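You operate a simulated robot arm through the tools that you are given. There is no shell and no other tool.

You run a simulated robot arm. Do the job below in one go: nothing can be reset, and whatever is moved stays where it is left.

TASK
Give the yellow plug its blue seal and eject it.
Fine: push it home in the sealer, throw the lever once and bring it back; leave the plug in the socket; the other two plugs stay. Set down upright: what you pick out.

Only the result counts: the job must be done as asked and must still hold three seconds after the hand-in. Knocking over, shifting, dropping, spilling or breaking anything else fails it. Lids that push on must go on centred and level and be pressed home; caps that screw on are set level and turned clockwise until they are tight.

THE ROBOT
A 6-joint arm with a two-finger parallel gripper, fixed in place. Base frame: the origin is on the floor under the middle of its stand, x ahead of it, y to its left, z up; the work surface is at about z = 800. Units: mm, degrees, N and s.
With the tool pointing down near the work surface it reaches from about 280 to 640 mm from the base axis. Its first joint turns from -115.0 to 115.0 degrees. Payload 3.43 kg.
The TCP is the grasp point between the finger pads, 34 mm short of the fingertips. In the tool frame z runs along the fingers and y along their closing line. Largest opening 128 mm; finger width 24, thickness 12; the body of the gripper, 48 by 130 mm, starts 96 mm behind the TCP.
Orientation is that of the tool frame in the base frame, as a unit quaternion [w, x, y, z]. With the fingers straight down and closing along the base's y, the tool's x points along the base's -x, its y along +y and its z along -z.

THE INTERFACE
- The arm moves only by the tool move_arm. Its argument "steps" is a list of rows, each an object of numbers (a shift or turn left out is 0, a gripper value left out holds the last): "fingers": the gripper command, from -1 (shut) to 1 (fully open), values between in proportion; "dx", "dy", "dz": the shift along the base's x, y, z in mm; "wx", "wy", "wz": the turn, a rotation vector about the base's x, y, z in degrees. In form: [{"fingers": .., "dx": .., "dy": .., "dz": .., "wx": .., "wy": .., "wz": ..}, ...]. A call has 1 to 20 rows; each row is the pose to reach, as a shift and turn from the pose commanded when the call began. Each row takes 0.2 s and may step no farther than 50 mm and 8.6 degrees from the row before; otherwise, or with a gripper value out of range, the whole call is refused. Where a pose cannot be reached the arm comes as near as it can. A force on the tool above 40 N (or 10 N above the force at the start of the call, whichever is more), or a blocked arm, ends the call early, and 0.2 s more pass. Each finger travels about 153 mm/s and halts on what it meets, pressing with about 22 N; the grip force reading is that of the motor and also rises with nothing between the fingers. The clock runs only during rows and for 0.2 s after the last one: add rows that repeat a pose to give the fingers time. The reply holds the time, the measured pose of the TCP, the force on the tool along the base axes, the opening and the grip force, in the units named above and with some noise, with the torque about the TCP (base axes, N m) and any sound that the robot's microphone picked up, and new pictures: "pictures" is both (left out), scene, wrist or none.
- Cameras (640 x 400 px; columns grow to the right, rows downward): "scene" is fixed at [408.5, -644.6, 1398.2]; the picture's right is [0.97, -0.23, 0.00], its down [-0.17, -0.73, -0.66] and it looks along [0.15, 0.64, -0.75] (base axes); focal length 315 px, centre (320, 200). "wrist" rides on the gripper at [76, -11, -160] in the tool frame; the picture's right is [0.15, 0.99, 0.00], its down [-0.88, 0.13, -0.46] and it looks along [-0.45, 0.07, 0.89] (tool axes); focal length 234 px, centre (320, 200). There is no depth. A picture from a camera that has moved, and an enlarged one, comes with that camera's place and axes in the base frame and with its lens. The place of the scene camera against the robot may be out by one fixed shift of up to 18 mm in any direction.
- move_column(by): slides the trunk up (or, below 0, down) by that many mm; the arm rides with it, the base frame stays. It gives what a move gives, with no picture.
- close_up(camera, box): a new picture of the part [left, top, right, bottom] of that camera's present view, enlarged. It takes no simulated time.
- finish_job(): hands the job in; it is judged then, once.

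Nothing tells you positions but the pictures and the camera data. Unless the task says otherwise, let go and move clear before handing in.

The tools are called after "Call:" as a command line: name --argument value ..., lists and objects as JSON in quotes. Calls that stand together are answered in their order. move_arm: Moves the arm, as the interface text tells. Its arguments: {"type":"object","properties":{"steps":{"type":"array","items":{"type":"object","properties":{"fingers":{"type":"number"},"dx":{"type":"number"},"dy":{"type":"number"},"dz":{"type":"number"},"wx":{"type":"number"},"wy":{"type":"number"},"wz":{"type":"number"}}}},"pictures":{"type":"string","enum":["both","scene","wrist","none"]}},"required":["steps"]} The other tools are called the same way: move_column (by) moves the trunk up or down; close_up (camera, box) takes an enlarged picture of a part of a camera's view; finish_job () hands the job in.

At the start:

```text
clock: 0.0
tcp_pos: [360.3, -258.6, 1115.7]
tcp_rot: [0.001, 0.0, 1.0, 0.0]
wrist_force: [-0.3, -1.0, -0.2]
ft_torque: [-0.01, 0.01, -0.02]
width: 127.8
gripper_force: 0.0
trunk travel left (down, up): [-900.0, 90.0]
```

scene: 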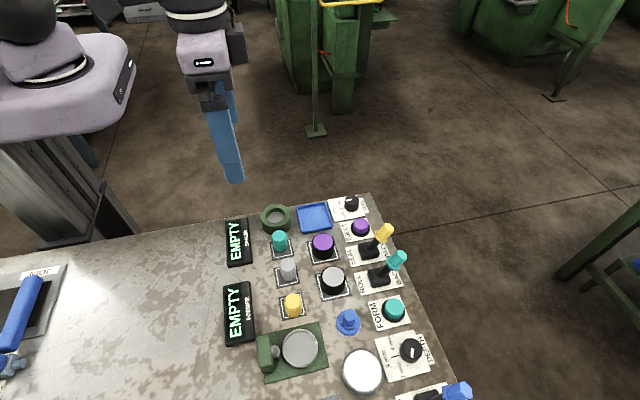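
wrist: 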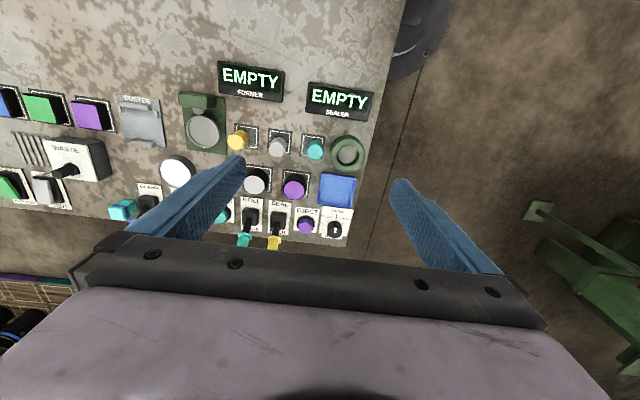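

I see a panel with lots of controls: a yellow, a grey and a teal plug, a green socket ring (probably the sealer), a blue tray and levers. I'll take close-ups to read the labels before I move anything.

Call:
close_up --camera "scene" --box '[220, 190, 420, 315]'

Call:
close_up --camera "scene" --box '[220, 275, 480, 400]'

Call:
close_up --camera "wrist" --box '[200, 50, 400, 175]'

Call:
close_up --camera "wrist" --box '[180, 130, 380, 255]'

Call:
close_up --camera "wrist" --box '[0, 70, 200, 250]'

Call:
close_up --camera "scene" --box '[0, 240, 160, 400]'

```text
3.20 times, centred on (320, 252) of scene
camera zoom: at [408.5, -644.6, 1398.2], right [0.97, -0.23, 0.0], down [-0.17, -0.73, -0.66], along [0.15, 0.64, -0.75], focal length 1007 px, centre (320, 32)
```

zoom: 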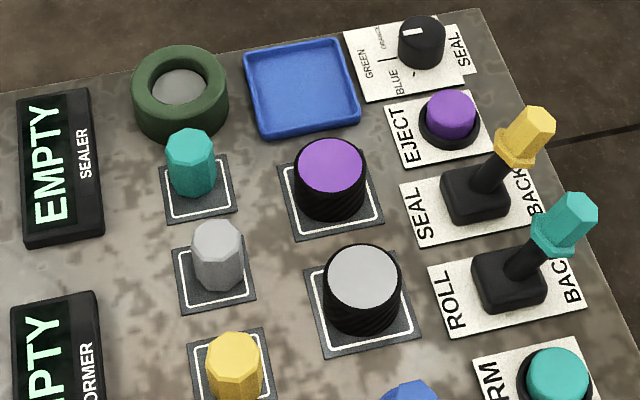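

```text
2.46 times, centred on (350, 338) of scene
camera zoom: at [408.5, -644.6, 1398.2], right [0.97, -0.23, 0.0], down [-0.17, -0.73, -0.66], along [0.15, 0.64, -0.75], focal length 775 px, centre (246, -138)
```

zoom: 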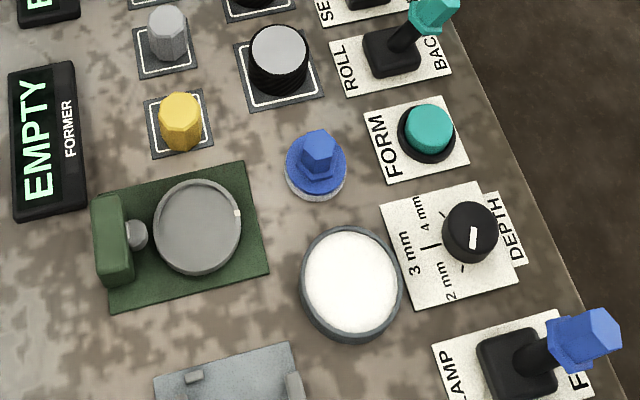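

```text
3.20 times, centred on (300, 112) of wrist
camera zoom: at [282.6, -269.2, 1274.5], right [-0.15, 0.99, 0.0], down [0.88, 0.13, 0.46], along [0.45, 0.07, -0.89], focal length 749 px, centre (384, 480)
```

zoom: 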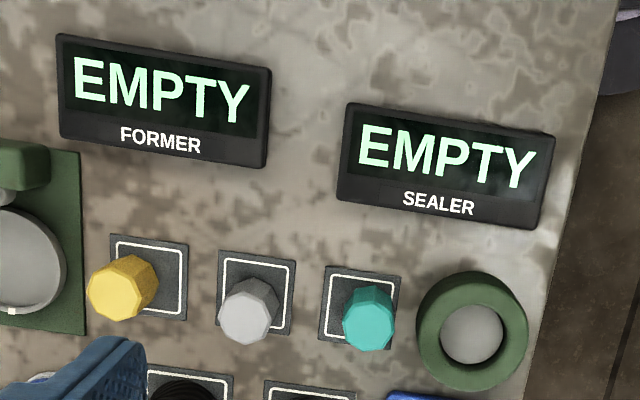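

```text
3.20 times, centred on (280, 192) of wrist
camera zoom: at [282.6, -269.2, 1274.5], right [-0.15, 0.99, 0.0], down [0.88, 0.13, 0.46], along [0.45, 0.07, -0.89], focal length 749 px, centre (448, 224)
```

zoom: 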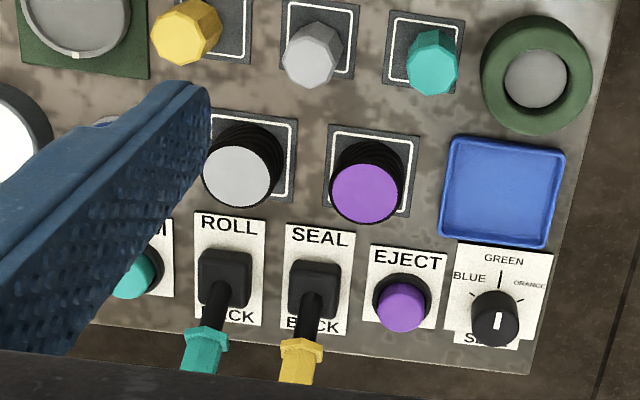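

```text
2.22 times, centred on (100, 160) of wrist
camera zoom: at [282.6, -269.2, 1274.5], right [-0.15, 0.99, 0.0], down [0.88, 0.13, 0.46], along [0.45, 0.07, -0.89], focal length 520 px, centre (809, 289)
```

zoom: 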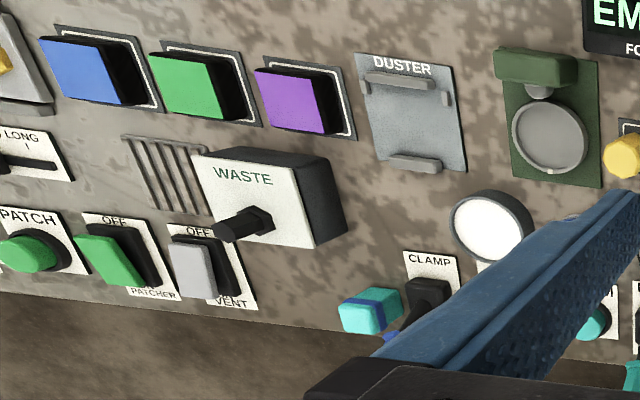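

```text
2.50 times, centred on (80, 320) of scene
camera zoom: at [408.5, -644.6, 1398.2], right [0.97, -0.23, 0.0], down [-0.17, -0.73, -0.66], along [0.15, 0.64, -0.75], focal length 787 px, centre (920, -100)
```

zoom: 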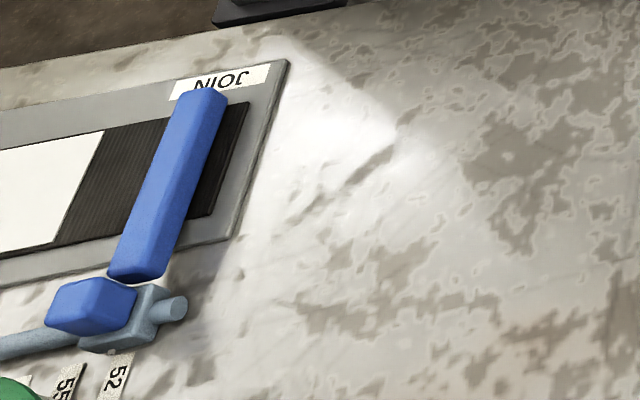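

The panel has a SEALER socket (green ring), a SEAL lever (yellow handle, leaning towards BACK), an EJECT button (purple), and a seal dial marked BLUE, GREEN and ORANGE. The yellow plug is roughly at (407, -408) and the socket at (401, -196). I'll move lower over the panel to measure more accurately.

Call:
move_arm --steps '[{"dx": -20, "dy": -14, "dz": -40, "fingers": 1}, {"dx": -40, "dy": -28, "dz": -80}, {"dx": -60, "dy": -41, "dz": -120}, {"dx": -60, "dy": -41, "dz": -120}]' --pictures "both"

```text
clock: 1.0
tcp_pos: [299.0, -300.3, 994.3]
tcp_rot: [0.0, 0.0, 1.0, 0.0]
wrist_force: [0.2, 0.4, -0.5]
ft_torque: [-0.02, 0.01, -0.01]
width: 128.1
gripper_force: 0.0
trunk travel left (down, up): [-900.0, 90.0]
camera wrist: at [221.4, -310.2, 1153.7], right [-0.15, 0.99, 0.0], down [0.88, 0.13, 0.46], along [0.45, 0.07, -0.89], focal length 234 px, centre (320, 200)
```

scene: 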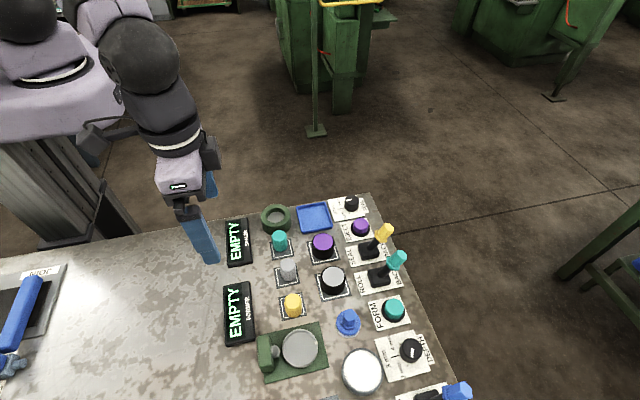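
wrist: 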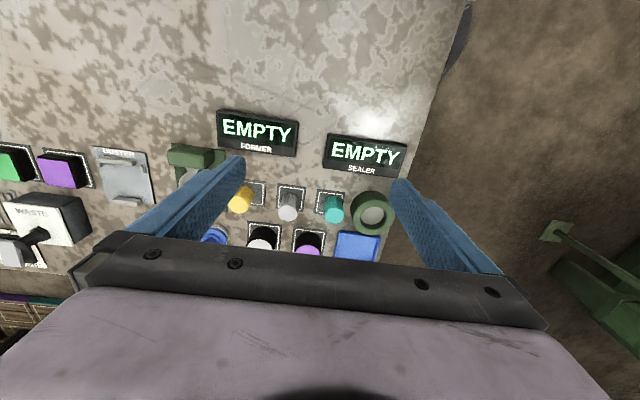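

The wrist camera now shows the plugs and the socket between the fingers. I'll enlarge that area to measure by triangulation.

Call:
close_up --camera "wrist" --box '[220, 160, 420, 270]'

Call:
close_up --camera "scene" --box '[250, 195, 350, 257]'

Call:
close_up --camera "scene" --box '[250, 260, 350, 322]'

Call:
close_up --camera "scene" --box '[320, 190, 420, 252]'

```text
3.20 times, centred on (320, 215) of wrist
camera zoom: at [221.4, -310.2, 1153.7], right [-0.15, 0.99, 0.0], down [0.88, 0.13, 0.46], along [0.45, 0.07, -0.89], focal length 749 px, centre (320, 152)
```

zoom: 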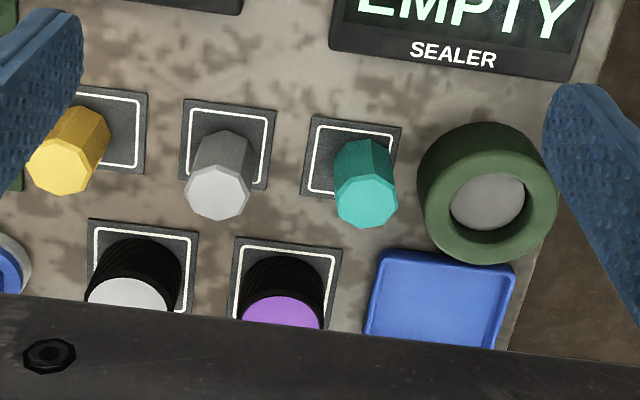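

```text
6.40 times, centred on (300, 226) of scene
camera zoom: at [408.5, -644.6, 1398.2], right [0.97, -0.23, 0.0], down [-0.17, -0.73, -0.66], along [0.15, 0.64, -0.75], focal length 2015 px, centre (448, 34)
```

zoom: 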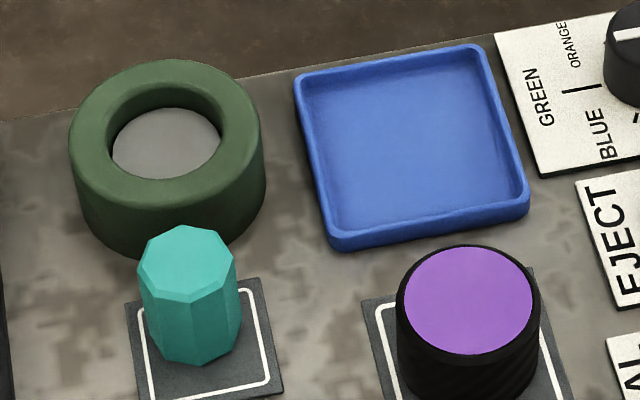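

```text
6.40 times, centred on (300, 291) of scene
camera zoom: at [408.5, -644.6, 1398.2], right [0.97, -0.23, 0.0], down [-0.17, -0.73, -0.66], along [0.15, 0.64, -0.75], focal length 2015 px, centre (448, -382)
```

zoom: 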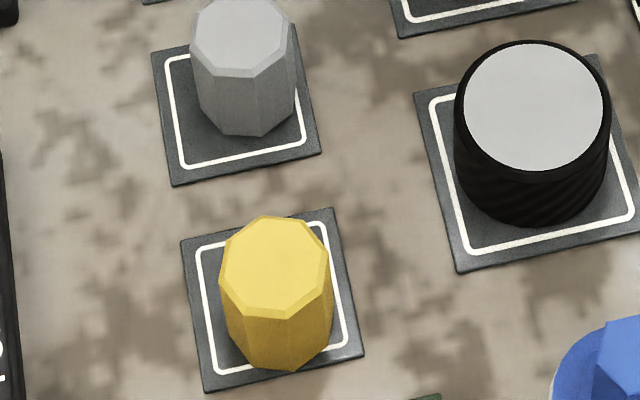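

```text
6.40 times, centred on (370, 221) of scene
camera zoom: at [408.5, -644.6, 1398.2], right [0.97, -0.23, 0.0], down [-0.17, -0.73, -0.66], along [0.15, 0.64, -0.75], focal length 2015 px, centre (0, 66)
```

zoom: 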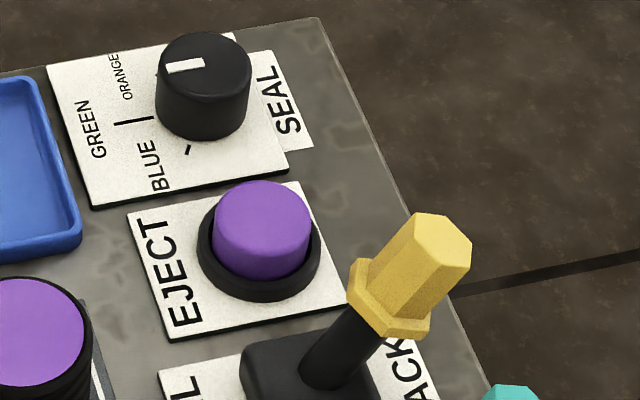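

From two wrist views the plug tops are at about z = 840, with yellow near (406, -407) and teal near (402, -260). The seal dial appears to point to GREEN. Next I'll move out over the dial, EJECT button and SEAL lever to measure those.

Call:
move_arm --steps '[{"dx": 43, "dy": 8, "dz": -6}, {"dx": 86, "dy": 16, "dz": -12}, {"dx": 129, "dy": 24, "dz": -18}, {"dx": 171, "dy": 30, "dz": -24}, {"dx": 171, "dy": 30, "dz": -24}]' --pictures "both"

```text
clock: 2.2
tcp_pos: [470.2, -270.4, 970.2]
tcp_rot: [-0.001, 0.0, 1.0, 0.0]
wrist_force: [0.3, -0.3, -0.5]
ft_torque: [-0.02, -0.02, -0.03]
width: 127.9
gripper_force: 0.1
trunk travel left (down, up): [-900.0, 90.0]
camera wrist: at [393.8, -280.3, 1130.2], right [-0.15, 0.99, 0.0], down [0.88, 0.13, 0.46], along [0.45, 0.07, -0.89], focal length 234 px, centre (320, 200)
```

scene: 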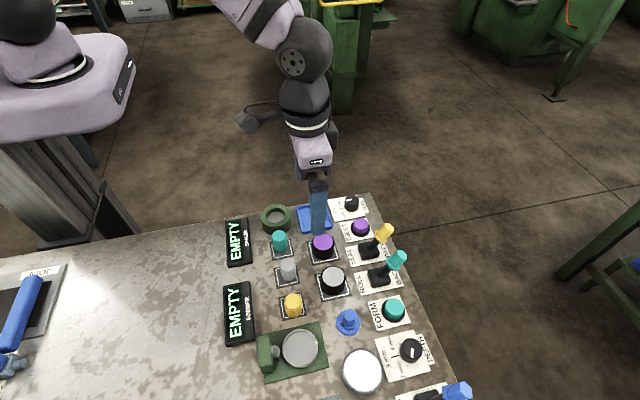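
wrist: 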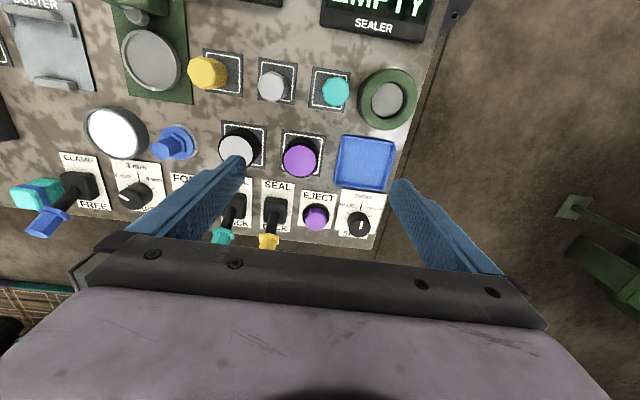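

Call:
close_up --camera "wrist" --box '[240, 170, 400, 260]'

Call:
close_up --camera "wrist" --box '[180, 40, 420, 140]'

Call:
close_up --camera "wrist" --box '[325, 185, 395, 245]'

```text
4.00 times, centred on (320, 215) of wrist
camera zoom: at [393.8, -280.3, 1130.2], right [-0.15, 0.99, 0.0], down [0.88, 0.13, 0.46], along [0.45, 0.07, -0.89], focal length 937 px, centre (320, 140)
```

zoom: 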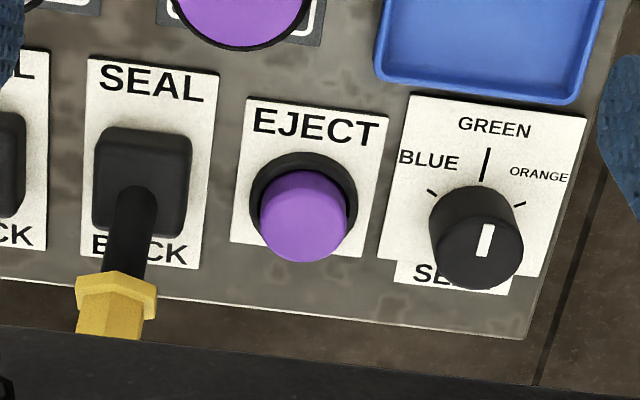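

```text
2.67 times, centred on (300, 90) of wrist
camera zoom: at [393.8, -280.3, 1130.2], right [-0.15, 0.99, 0.0], down [0.88, 0.13, 0.46], along [0.45, 0.07, -0.89], focal length 624 px, centre (373, 493)
```

zoom: 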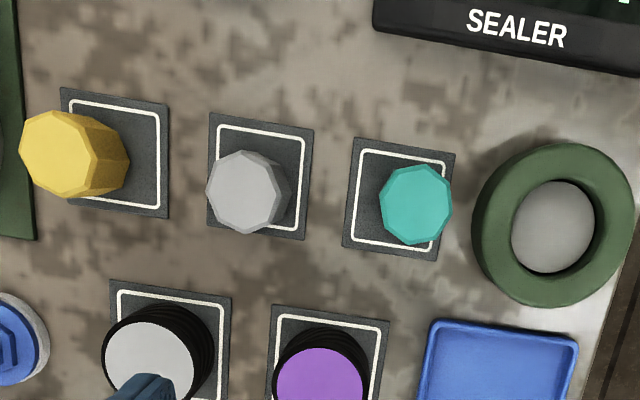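

```text
6.67 times, centred on (360, 215) of wrist
camera zoom: at [393.8, -280.3, 1130.2], right [-0.15, 0.99, 0.0], down [0.88, 0.13, 0.46], along [0.45, 0.07, -0.89], focal length 1561 px, centre (53, 100)
```

zoom: 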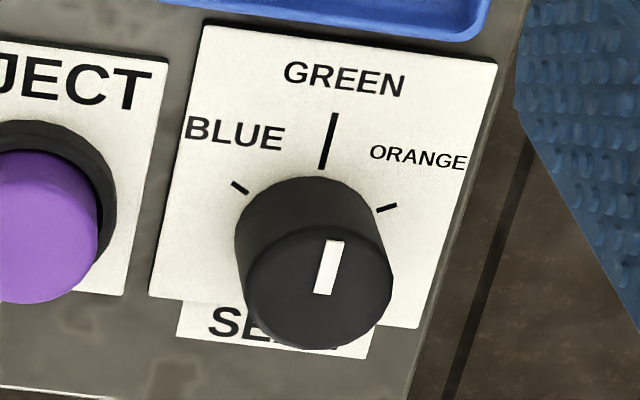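

The dial points to GREEN, and BLUE is about 60° counter-clockwise from it as seen from above. I put the knob at about (587, -188) with its top near z = 828. I'll set the dial first, so I'm narrowing the fingers and moving over the knob.

Call:
move_arm --steps '[{"dx": 30, "dy": 21, "dz": 0, "fingers": -0.2}, {"dx": 60, "dy": 42, "dz": 0}, {"dx": 90, "dy": 64, "dz": -20}, {"dx": 116.8, "dy": 82, "dz": -45}, {"dx": 116.8, "dy": 82, "dz": -70}, {"dx": 116.8, "dy": 82, "dz": -70}]' --pictures "both"

```text
clock: 3.6
tcp_pos: [587.6, -188.0, 902.0]
tcp_rot: [0.0, 0.0, 1.0, 0.0]
wrist_force: [0.0, -0.2, 0.5]
ft_torque: [-0.02, 0.01, 0.03]
width: 51.1
gripper_force: 0.0
trunk travel left (down, up): [-900.0, 90.0]
camera wrist: at [510.9, -197.8, 1060.6], right [-0.15, 0.99, 0.0], down [0.88, 0.13, 0.46], along [0.45, 0.07, -0.89], focal length 234 px, centre (320, 200)
```

scene: 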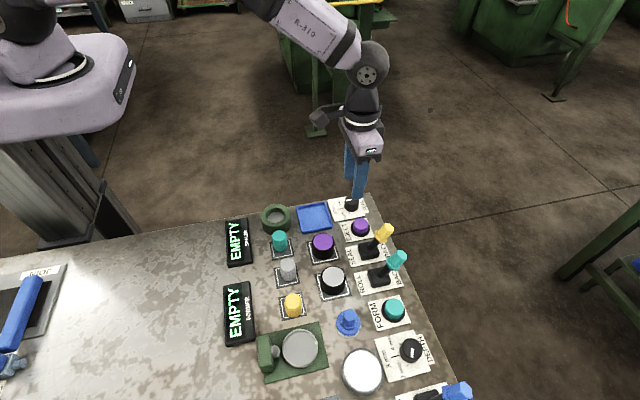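
wrist: 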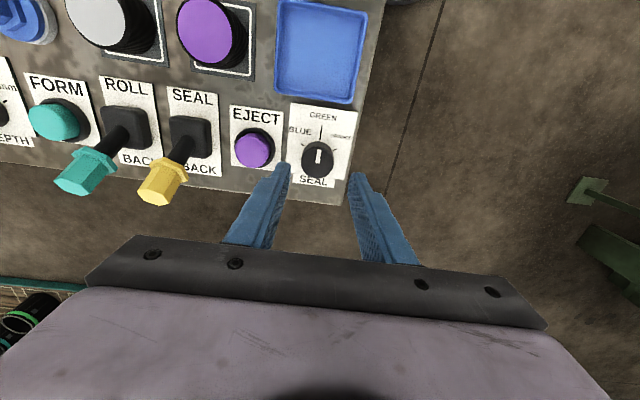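

The knob is roughly centred between the fingers, and the levers are clearly visible now. I'll enlarge both to refine the numbers.

Call:
close_up --camera "wrist" --box '[270, 95, 370, 195]'

Call:
close_up --camera "wrist" --box '[100, 80, 290, 215]'

```text
4.00 times, centred on (320, 145) of wrist
camera zoom: at [510.9, -197.8, 1060.6], right [-0.15, 0.99, 0.0], down [0.88, 0.13, 0.46], along [0.45, 0.07, -0.89], focal length 937 px, centre (320, 420)
```

zoom: 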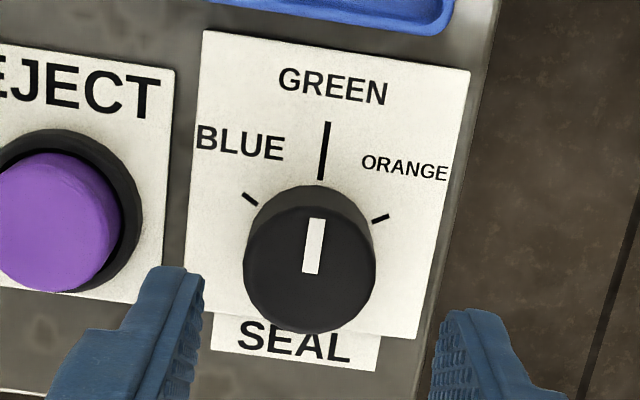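

```text
2.96 times, centred on (195, 148) of wrist
camera zoom: at [510.9, -197.8, 1060.6], right [-0.15, 0.99, 0.0], down [0.88, 0.13, 0.46], along [0.45, 0.07, -0.89], focal length 694 px, centre (690, 356)
```

zoom: 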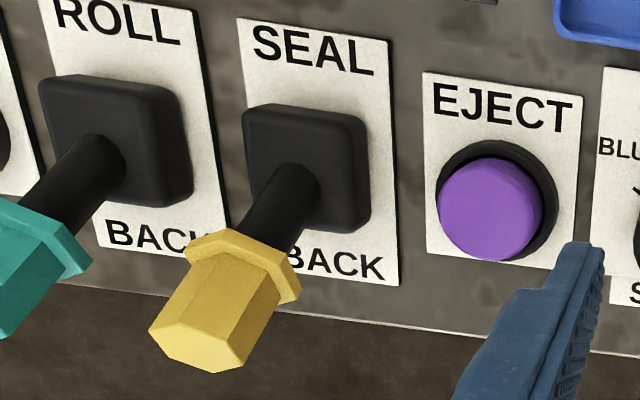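

The knob triangulates to (585.8, -189.1) with its top at z = 830, and the levers look as I expected. Now I'll go down around the knob and close on it.

Call:
move_arm --steps '[{"dx": -1.8, "dy": -1.3, "dz": -15}, {"dx": -1.8, "dy": -1.3, "dz": -30}, {"dx": -1.8, "dy": -1.3, "dz": -45}, {"dx": -1.8, "dy": -1.3, "dz": -59}, {"dx": -1.8, "dy": -1.3, "dz": -59}, {"dx": -1.8, "dy": -1.3, "dz": -59, "fingers": -0.6}, {"dx": -1.8, "dy": -1.3, "dz": -59, "fingers": -0.6}]' --pictures "wrist"

```text
clock: 5.2
tcp_pos: [586.4, -189.3, 841.9]
tcp_rot: [-0.001, 0.0, 1.0, 0.001]
wrist_force: [-0.2, -4.9, -2.9]
ft_torque: [0.39, -0.55, 0.01]
width: 34.4
gripper_force: 44.8
trunk travel left (down, up): [-900.0, 90.0]
camera wrist: at [508.7, -200.6, 1000.9], right [-0.15, 0.99, 0.0], down [0.88, 0.13, 0.46], along [0.45, 0.07, -0.89], focal length 234 px, centre (320, 200)
```

wrist: 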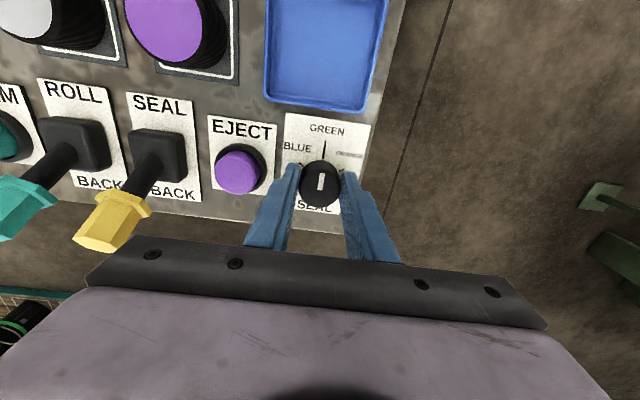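

The fingers hold the knob at a width of 34.4 mm. Now I'll turn it 60° counter-clockwise to BLUE.

Call:
move_arm --steps '[{"wz": 7.5}, {"wz": 15}, {"wz": 22.5}, {"wz": 30}, {"wz": 37.5}, {"wz": 45}, {"wz": 52.5}, {"wz": 60}, {"wz": 60}]' --pictures "both"

```text
clock: 7.2
tcp_pos: [587.7, -191.7, 841.8]
tcp_rot: [0.001, -0.501, 0.866, 0.0]
wrist_force: [6.5, -21.1, -2.4]
ft_torque: [-0.07, 0.18, -0.2]
width: 34.6
gripper_force: 44.9
trunk travel left (down, up): [-900.0, 90.0]
camera wrist: at [557.6, -262.7, 1001.0], right [-0.93, 0.37, 0.0], down [0.32, 0.83, 0.46], along [0.17, 0.42, -0.89], focal length 234 px, centre (320, 200)
```

scene: 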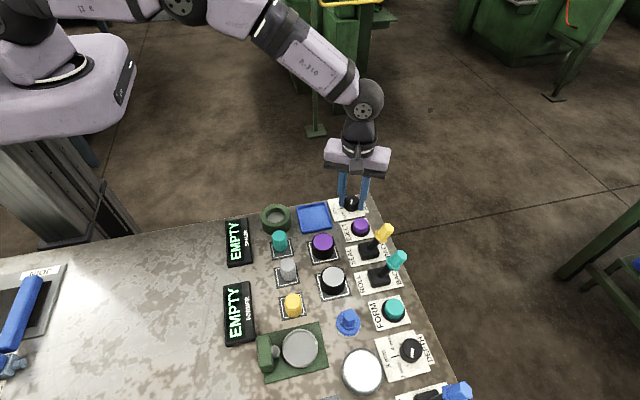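
wrist: 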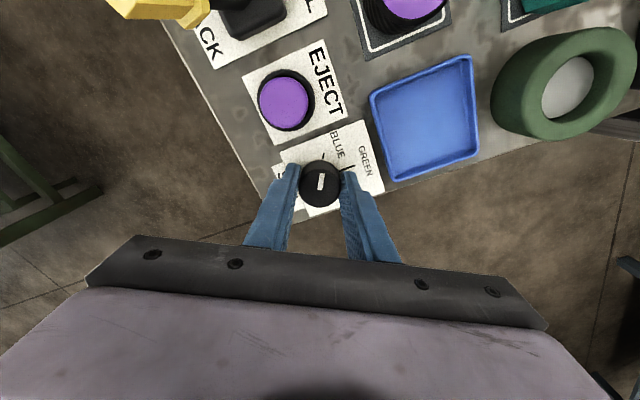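

Call:
close_up --camera "wrist" --box '[270, 110, 400, 210]'

Call:
close_up --camera "scene" --box '[320, 190, 380, 227]'

```text
4.00 times, centred on (335, 160) of wrist
camera zoom: at [557.6, -262.7, 1001.0], right [-0.93, 0.37, 0.0], down [0.32, 0.83, 0.46], along [0.17, 0.42, -0.89], focal length 937 px, centre (260, 360)
```

zoom: 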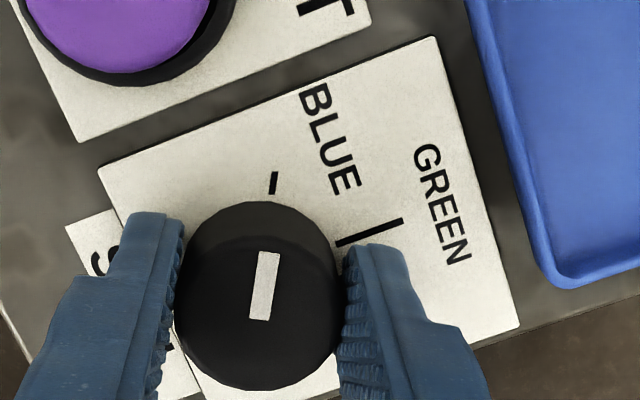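

```text
10.67 times, centred on (350, 208) of scene
camera zoom: at [408.5, -644.6, 1398.2], right [0.97, -0.23, 0.0], down [-0.17, -0.73, -0.66], along [0.15, 0.64, -0.75], focal length 3358 px, centre (0, 109)
```

zoom: 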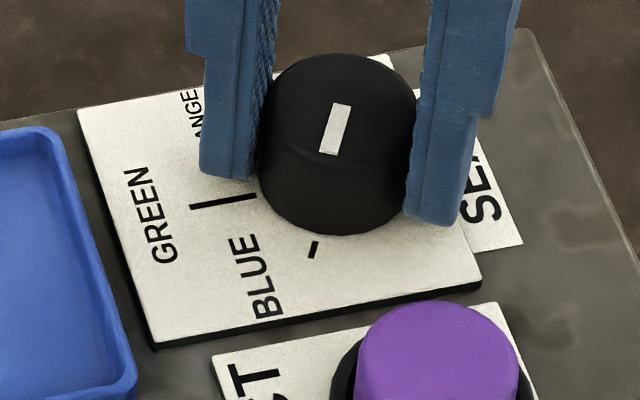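

The pointer now lines up with the BLUE tick. I'll let go with a small opening, go straight up, turn the wrist back and check the dial.

Call:
move_arm --steps '[{"fingers": -0.25}, {"fingers": -0.25}, {"dz": 20}, {"dz": 40}, {"dz": 60}, {"dz": 75}, {"dz": 75, "wz": -7.5}, {"dz": 75, "wz": -15}, {"dz": 75, "wz": -22.5}, {"dz": 75, "wz": -30}, {"dz": 75, "wz": -37.5}, {"dz": 75, "wz": -45}, {"dz": 75, "wz": -52.5}, {"dz": 75, "wz": -60}, {"dz": 75, "wz": -60}]' --pictures "both"

```text
clock: 10.4
tcp_pos: [584.6, -189.3, 917.4]
tcp_rot: [0.0, 0.0, 1.0, 0.0]
wrist_force: [0.8, -1.0, -0.2]
ft_torque: [-0.03, 0.02, 0.01]
width: 47.8
gripper_force: 0.0
trunk travel left (down, up): [-900.0, 90.0]
camera wrist: at [508.4, -199.3, 1076.4], right [-0.14, 0.99, 0.0], down [0.88, 0.13, 0.46], along [0.45, 0.07, -0.89], focal length 234 px, centre (320, 200)
```

scene: 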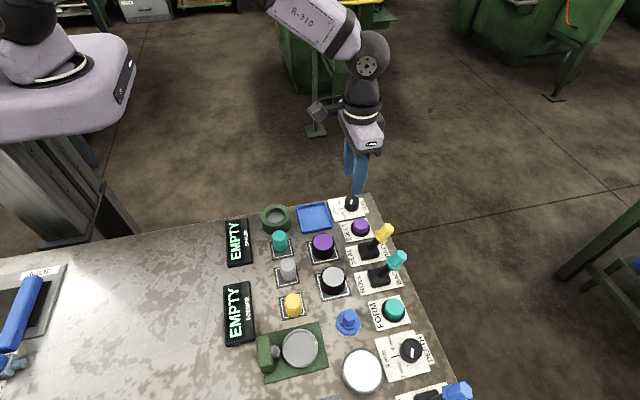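
wrist: 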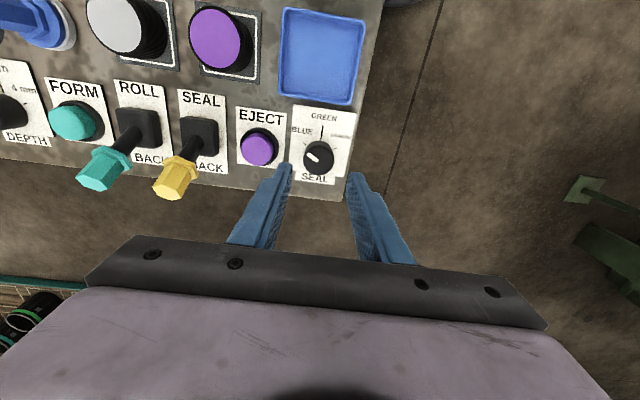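

Call:
close_up --camera "wrist" --box '[280, 100, 360, 190]'

Call:
close_up --camera "wrist" --box '[140, 80, 290, 205]'

```text
4.44 times, centred on (320, 145) of wrist
camera zoom: at [508.4, -199.3, 1076.4], right [-0.14, 0.99, 0.0], down [0.88, 0.13, 0.46], along [0.45, 0.07, -0.89], focal length 1041 px, centre (320, 444)
```

zoom: 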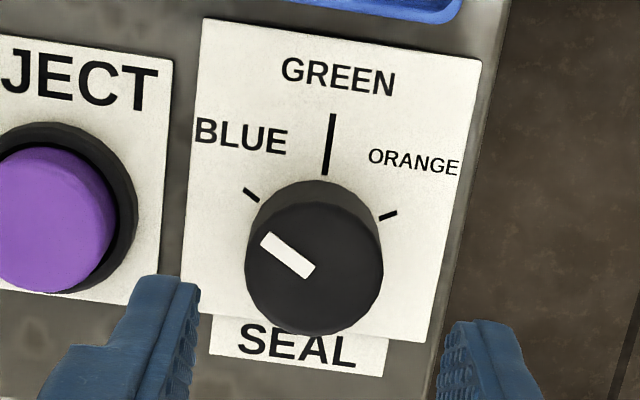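

```text
3.20 times, centred on (215, 142) of wrist
camera zoom: at [508.4, -199.3, 1076.4], right [-0.14, 0.99, 0.0], down [0.88, 0.13, 0.46], along [0.45, 0.07, -0.89], focal length 749 px, centre (656, 384)
```

zoom: 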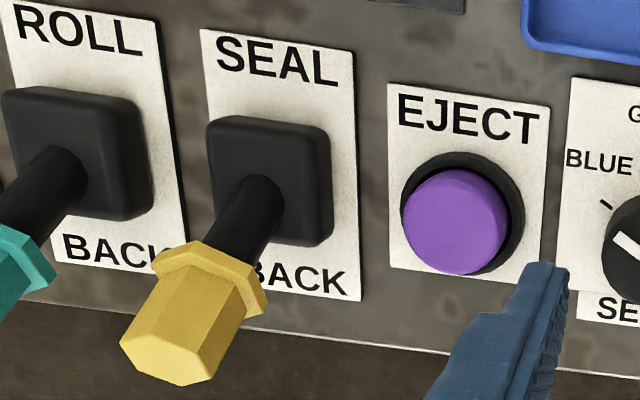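

The dial is confirmed at BLUE. I place EJECT at about (585, -257, 823) and the SEAL lever collar at (603, -322, 858). Next I'll put the wrist camera straight above the socket, and then above the yellow plug, to measure both exactly.

Call:
move_arm --steps '[{"dx": -35, "dy": 2, "dz": 15}, {"dx": -70, "dy": 4, "dz": 30}, {"dx": -105, "dy": 6, "dz": 33}, {"dx": -105, "dy": 6, "dz": 33}]' --pictures "wrist"

Call:
close_up --camera "wrist" --box '[270, 30, 370, 130]'

Call:
move_arm --steps '[{"dx": 0, "dy": -45, "dz": 0}, {"dx": 0, "dy": -90, "dz": 0}, {"dx": 0, "dy": -135, "dz": 0}, {"dx": 0, "dy": -180, "dz": 0}, {"dx": 2, "dy": -214, "dz": 0}, {"dx": 2, "dy": -214, "dz": 0}]' --pictures "wrist"

Call:
close_up --camera "wrist" --box '[270, 30, 370, 130]'

```text
clock: 11.4
tcp_pos: [480.9, -183.4, 949.3]
tcp_rot: [0.0, -0.001, 1.0, 0.0]
wrist_force: [-0.3, 0.3, -0.3]
ft_torque: [-0.01, 0.04, 0.0]
width: 48.1
gripper_force: 0.1
trunk travel left (down, up): [-900.0, 90.0]
camera wrist: at [404.4, -193.6, 1108.6], right [-0.15, 0.99, 0.0], down [0.88, 0.13, 0.46], along [0.45, 0.07, -0.89], focal length 234 px, centre (320, 200)
```

wrist: 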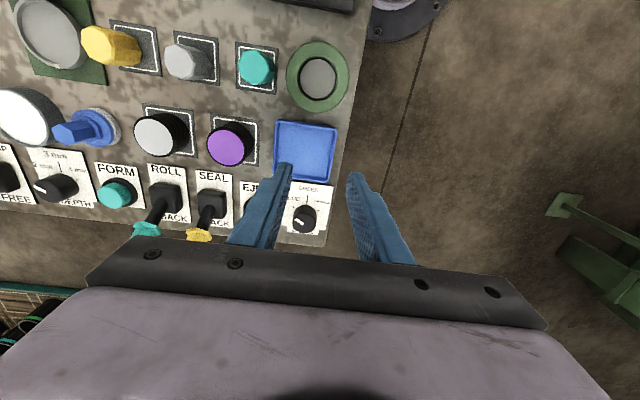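

```text
4.00 times, centred on (320, 80) of wrist
camera zoom: at [404.4, -193.6, 1108.6], right [-0.15, 0.99, 0.0], down [0.88, 0.13, 0.46], along [0.45, 0.07, -0.89], focal length 937 px, centre (320, 680)
```

zoom: 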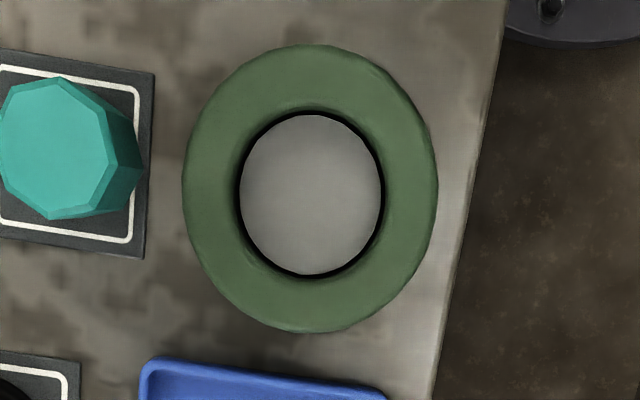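

```text
clock: 12.8
tcp_pos: [482.5, -397.4, 950.0]
tcp_rot: [0.001, 0.0, 1.0, -0.001]
wrist_force: [-0.5, 0.1, -0.1]
ft_torque: [-0.02, 0.01, -0.02]
width: 48.0
gripper_force: 0.0
trunk travel left (down, up): [-900.0, 90.0]
camera wrist: at [405.9, -408.2, 1108.6], right [-0.15, 0.99, 0.0], down [0.88, 0.13, 0.46], along [0.45, 0.07, -0.89], focal length 234 px, centre (320, 200)
```

wrist: 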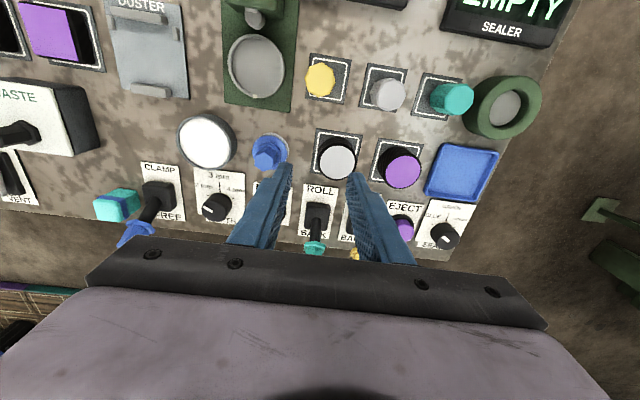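

```text
4.00 times, centred on (320, 80) of wrist
camera zoom: at [405.9, -408.2, 1108.6], right [-0.15, 0.99, 0.0], down [0.88, 0.13, 0.46], along [0.45, 0.07, -0.89], focal length 937 px, centre (320, 680)
```

zoom: 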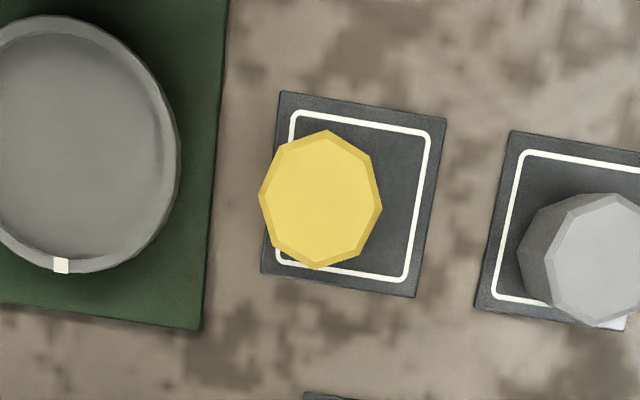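

From the straight-down views, the socket centre is about (403.2, -196.6) and the yellow plug centre about (406.2, -408.3). The plug's octagon corners sit almost on the base axes, so I'll turn the gripper -18° to close on two flats. I'll hover above the plug first to check.

Call:
move_arm --steps '[{"dx": -38, "dy": -5, "dz": 0, "wz": -6}, {"dx": -76.2, "dy": -10.9, "dz": 0, "wz": -12}, {"dx": -76.2, "dy": -10.9, "dz": -30, "wz": -18}, {"dx": -76.2, "dy": -10.9, "dz": -50, "wz": -18}, {"dx": -76.2, "dy": -10.9, "dz": -50, "wz": -18}]' --pictures "both"

Call:
close_up --camera "wrist" --box '[260, 110, 380, 210]'

```text
clock: 14.0
tcp_pos: [406.3, -408.6, 899.1]
tcp_rot: [0.0, 0.156, 0.988, 0.0]
wrist_force: [0.3, -0.8, 1.0]
ft_torque: [-0.03, 0.04, 0.02]
width: 48.0
gripper_force: 0.1
trunk travel left (down, up): [-900.0, 90.0]
camera wrist: at [329.9, -395.0, 1058.1], right [0.17, 0.99, 0.0], down [0.88, -0.15, 0.46], along [0.45, -0.08, -0.89], focal length 234 px, centre (320, 200)
```

scene: 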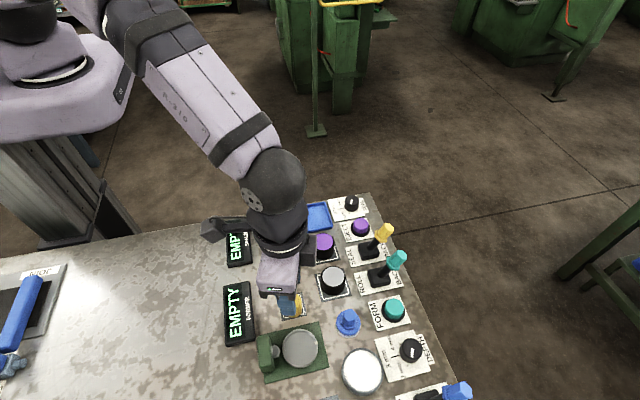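
wrist: 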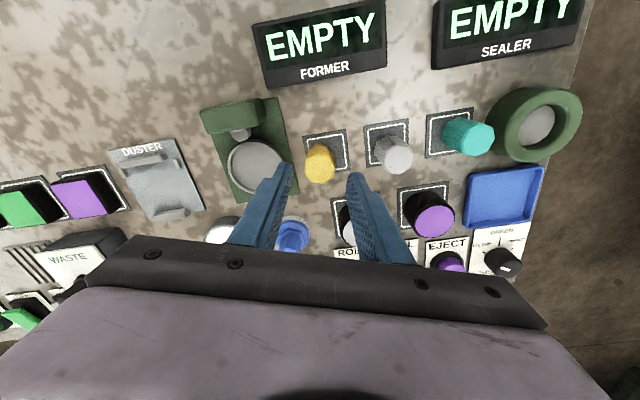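

```text
4.00 times, centred on (320, 160) of wrist
camera zoom: at [329.9, -395.0, 1058.1], right [0.17, 0.99, 0.0], down [0.88, -0.15, 0.46], along [0.45, -0.08, -0.89], focal length 937 px, centre (320, 360)
```

zoom: 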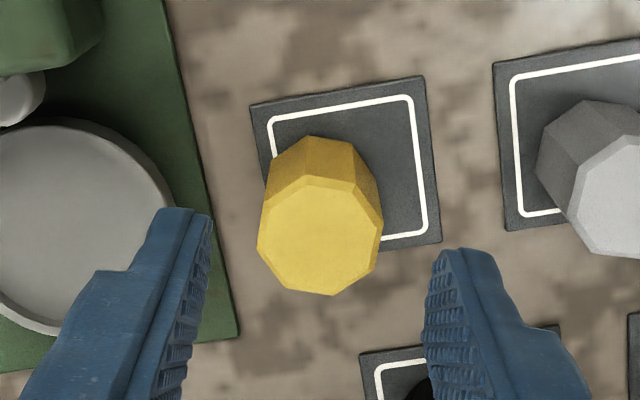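

The plug is centred between the fingers to within about 0.5 mm. I'll go down so only the top 13 mm or so is gripped, close, and lift slightly.

Call:
move_arm --steps '[{"dz": -13}, {"dz": -26}, {"dz": -38}, {"dz": -38}, {"dz": -38, "fingers": -0.7}, {"dz": -38, "fingers": -0.7}, {"dz": -38, "fingers": -0.7}]' --pictures "wrist"

Call:
close_up --camera "wrist" --box '[260, 110, 380, 210]'

```text
clock: 15.6
tcp_pos: [405.4, -408.2, 861.6]
tcp_rot: [0.0, 0.156, 0.988, -0.001]
wrist_force: [0.2, -0.9, -0.1]
ft_torque: [-0.01, 0.01, 0.05]
width: 28.9
gripper_force: 22.2
trunk travel left (down, up): [-900.0, 90.0]
camera wrist: at [329.4, -394.9, 1021.2], right [0.17, 0.99, 0.0], down [0.88, -0.15, 0.46], along [0.45, -0.08, -0.89], focal length 234 px, centre (320, 200)
```

wrist: 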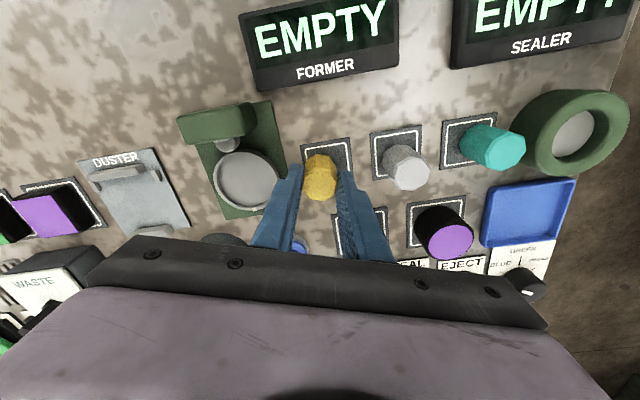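

```text
4.00 times, centred on (320, 160) of wrist
camera zoom: at [329.4, -394.9, 1021.2], right [0.17, 0.99, 0.0], down [0.88, -0.15, 0.46], along [0.45, -0.08, -0.89], focal length 937 px, centre (320, 360)
```

zoom: 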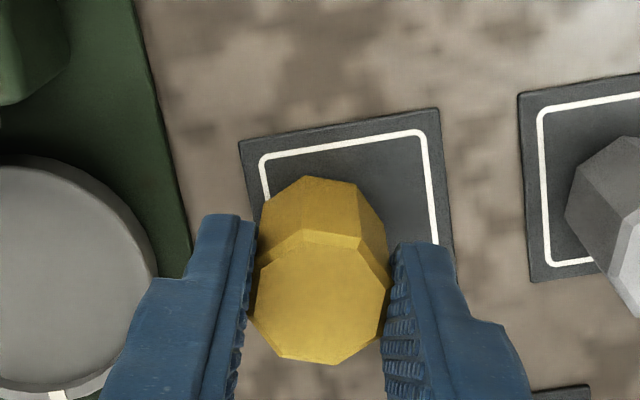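

The plug is held at a width of 28.9 mm. I'll lift it 80 mm, carry it over the grey and teal plugs with room to spare, and hover above the socket.

Call:
move_arm --steps '[{"dz": 20}, {"dz": 45}, {"dz": 80}, {"dz": 80, "dy": 40}, {"dz": 80, "dy": 80, "dx": -1}, {"dz": 80, "dy": 120, "dx": -2}, {"dz": 80, "dy": 160, "dx": -3}, {"dz": 80, "dy": 195, "dx": -3}, {"dz": 80, "dy": 211.7, "dx": -3}, {"dz": 80, "dy": 211.7, "dx": -3}]' --pictures "both"

Call:
close_up --camera "wrist" --box '[240, 90, 400, 215]'

Call:
close_up --camera "scene" --box '[230, 160, 330, 260]'

```text
clock: 17.8
tcp_pos: [404.4, -195.3, 942.1]
tcp_rot: [0.0, 0.157, 0.988, 0.0]
wrist_force: [-0.1, 0.3, -0.2]
ft_torque: [0.01, 0.02, 0.0]
width: 28.4
gripper_force: 21.7
trunk travel left (down, up): [-900.0, 90.0]
camera wrist: at [326.8, -182.2, 1101.9], right [0.17, 0.99, 0.0], down [0.88, -0.15, 0.46], along [0.45, -0.08, -0.89], focal length 234 px, centre (320, 200)
```

scene: 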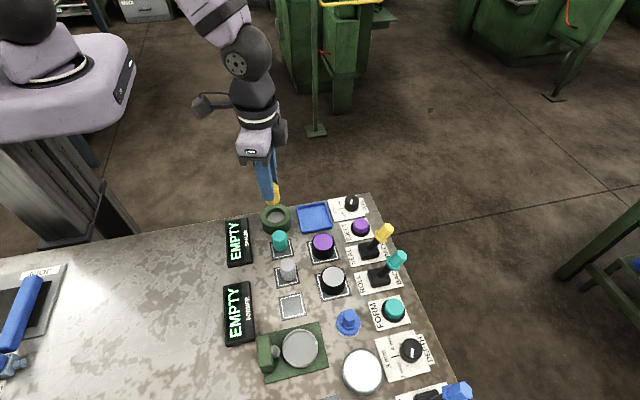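
wrist: 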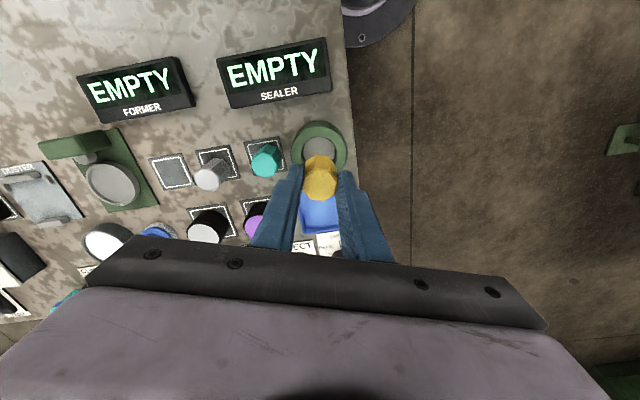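

```text
3.20 times, centred on (320, 152) of wrist
camera zoom: at [326.8, -182.2, 1101.9], right [0.17, 0.99, 0.0], down [0.88, -0.15, 0.46], along [0.45, -0.08, -0.89], focal length 749 px, centre (320, 352)
```

zoom: 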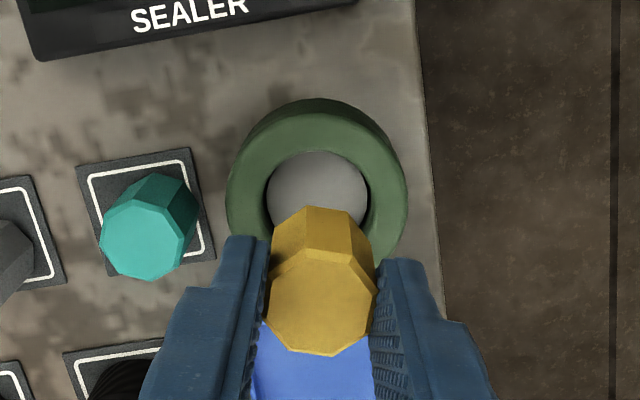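

```text
4.00 times, centred on (280, 210) of scene
camera zoom: at [408.5, -644.6, 1398.2], right [0.97, -0.23, 0.0], down [-0.17, -0.73, -0.66], along [0.15, 0.64, -0.75], focal length 1259 px, centre (480, 160)
```

zoom: 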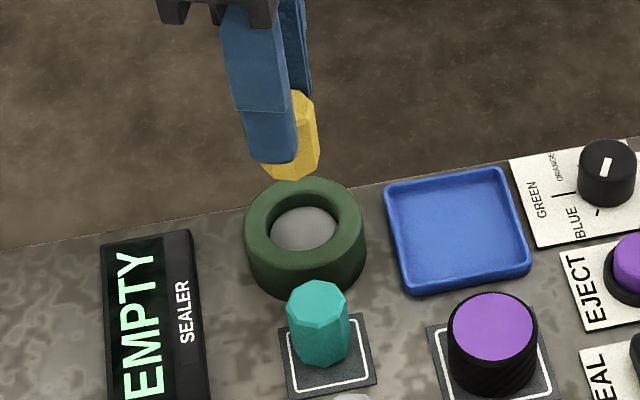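

The plug hangs squarely over the socket and the sideways alignment looks within 1 mm. I'll bring the plug bottom close to the rim and check again.

Call:
move_arm --steps '[{"dz": -20}, {"dz": -40}, {"dz": -48}, {"dz": -48}]' --pictures "none"

Call:
close_up --camera "wrist" --box '[240, 90, 400, 215]'

Call:
close_up --camera "scene" --box '[230, 180, 310, 245]'

```text
clock: 18.8
tcp_pos: [401.7, -196.3, 893.4]
tcp_rot: [0.0, 0.156, 0.988, 0.0]
wrist_force: [0.5, 0.1, 0.0]
ft_torque: [0.01, 0.01, -0.02]
width: 28.6
gripper_force: 21.8
trunk travel left (down, up): [-900.0, 90.0]
```

```text
3.20 times, centred on (320, 152) of wrist
camera zoom: at [326.8, -182.7, 1053.5], right [0.17, 0.99, 0.0], down [0.88, -0.15, 0.46], along [0.45, -0.08, -0.89], focal length 749 px, centre (320, 352)
```

zoom: 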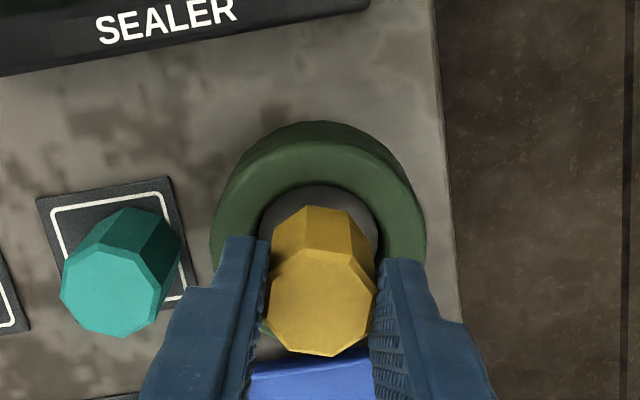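

```text
6.15 times, centred on (270, 212) of scene
camera zoom: at [408.5, -644.6, 1398.2], right [0.97, -0.23, 0.0], down [-0.17, -0.73, -0.66], along [0.15, 0.64, -0.75], focal length 1937 px, centre (628, 123)
```

zoom: 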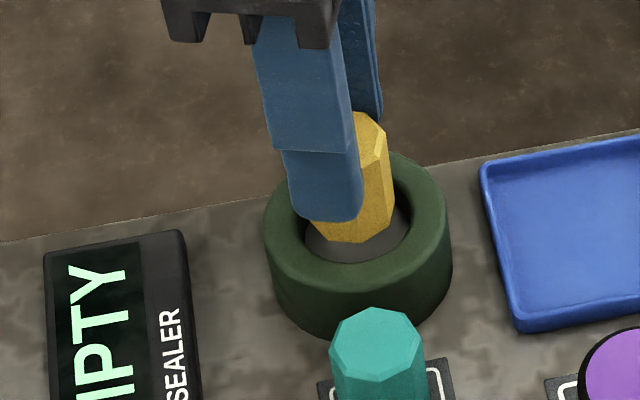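

The plug is aligned just above the hole. I'll lower it into the socket in small steps and watch the force.

Call:
move_arm --steps '[{"dz": -4}, {"dz": -8}, {"dz": -12}, {"dz": -16}, {"dz": -20}, {"dz": -20}]' --pictures "none"

Call:
close_up --camera "wrist" --box '[240, 90, 400, 215]'

Call:
close_up --camera "scene" --box '[230, 180, 310, 245]'

```text
clock: 20.2
tcp_pos: [403.4, -196.4, 873.3]
tcp_rot: [0.001, 0.156, 0.988, 0.0]
wrist_force: [-0.3, -0.8, 3.4]
ft_torque: [0.02, 0.02, 0.01]
width: 28.9
gripper_force: 22.3
trunk travel left (down, up): [-900.0, 90.0]
```

```text
3.20 times, centred on (320, 152) of wrist
camera zoom: at [326.5, -182.6, 1033.9], right [0.17, 0.99, 0.0], down [0.88, -0.15, 0.46], along [0.45, -0.08, -0.89], focal length 749 px, centre (320, 352)
```

zoom: 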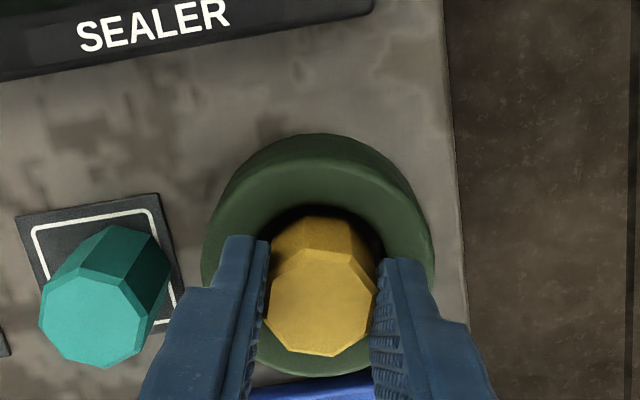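

```text
6.15 times, centred on (270, 212) of scene
camera zoom: at [408.5, -644.6, 1398.2], right [0.97, -0.23, 0.0], down [-0.17, -0.73, -0.66], along [0.15, 0.64, -0.75], focal length 1937 px, centre (628, 123)
```

zoom: 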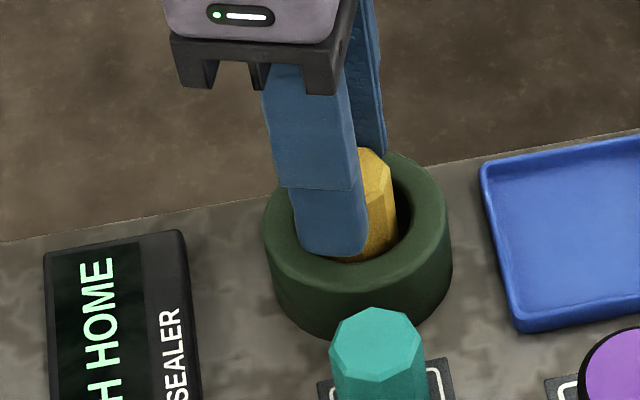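

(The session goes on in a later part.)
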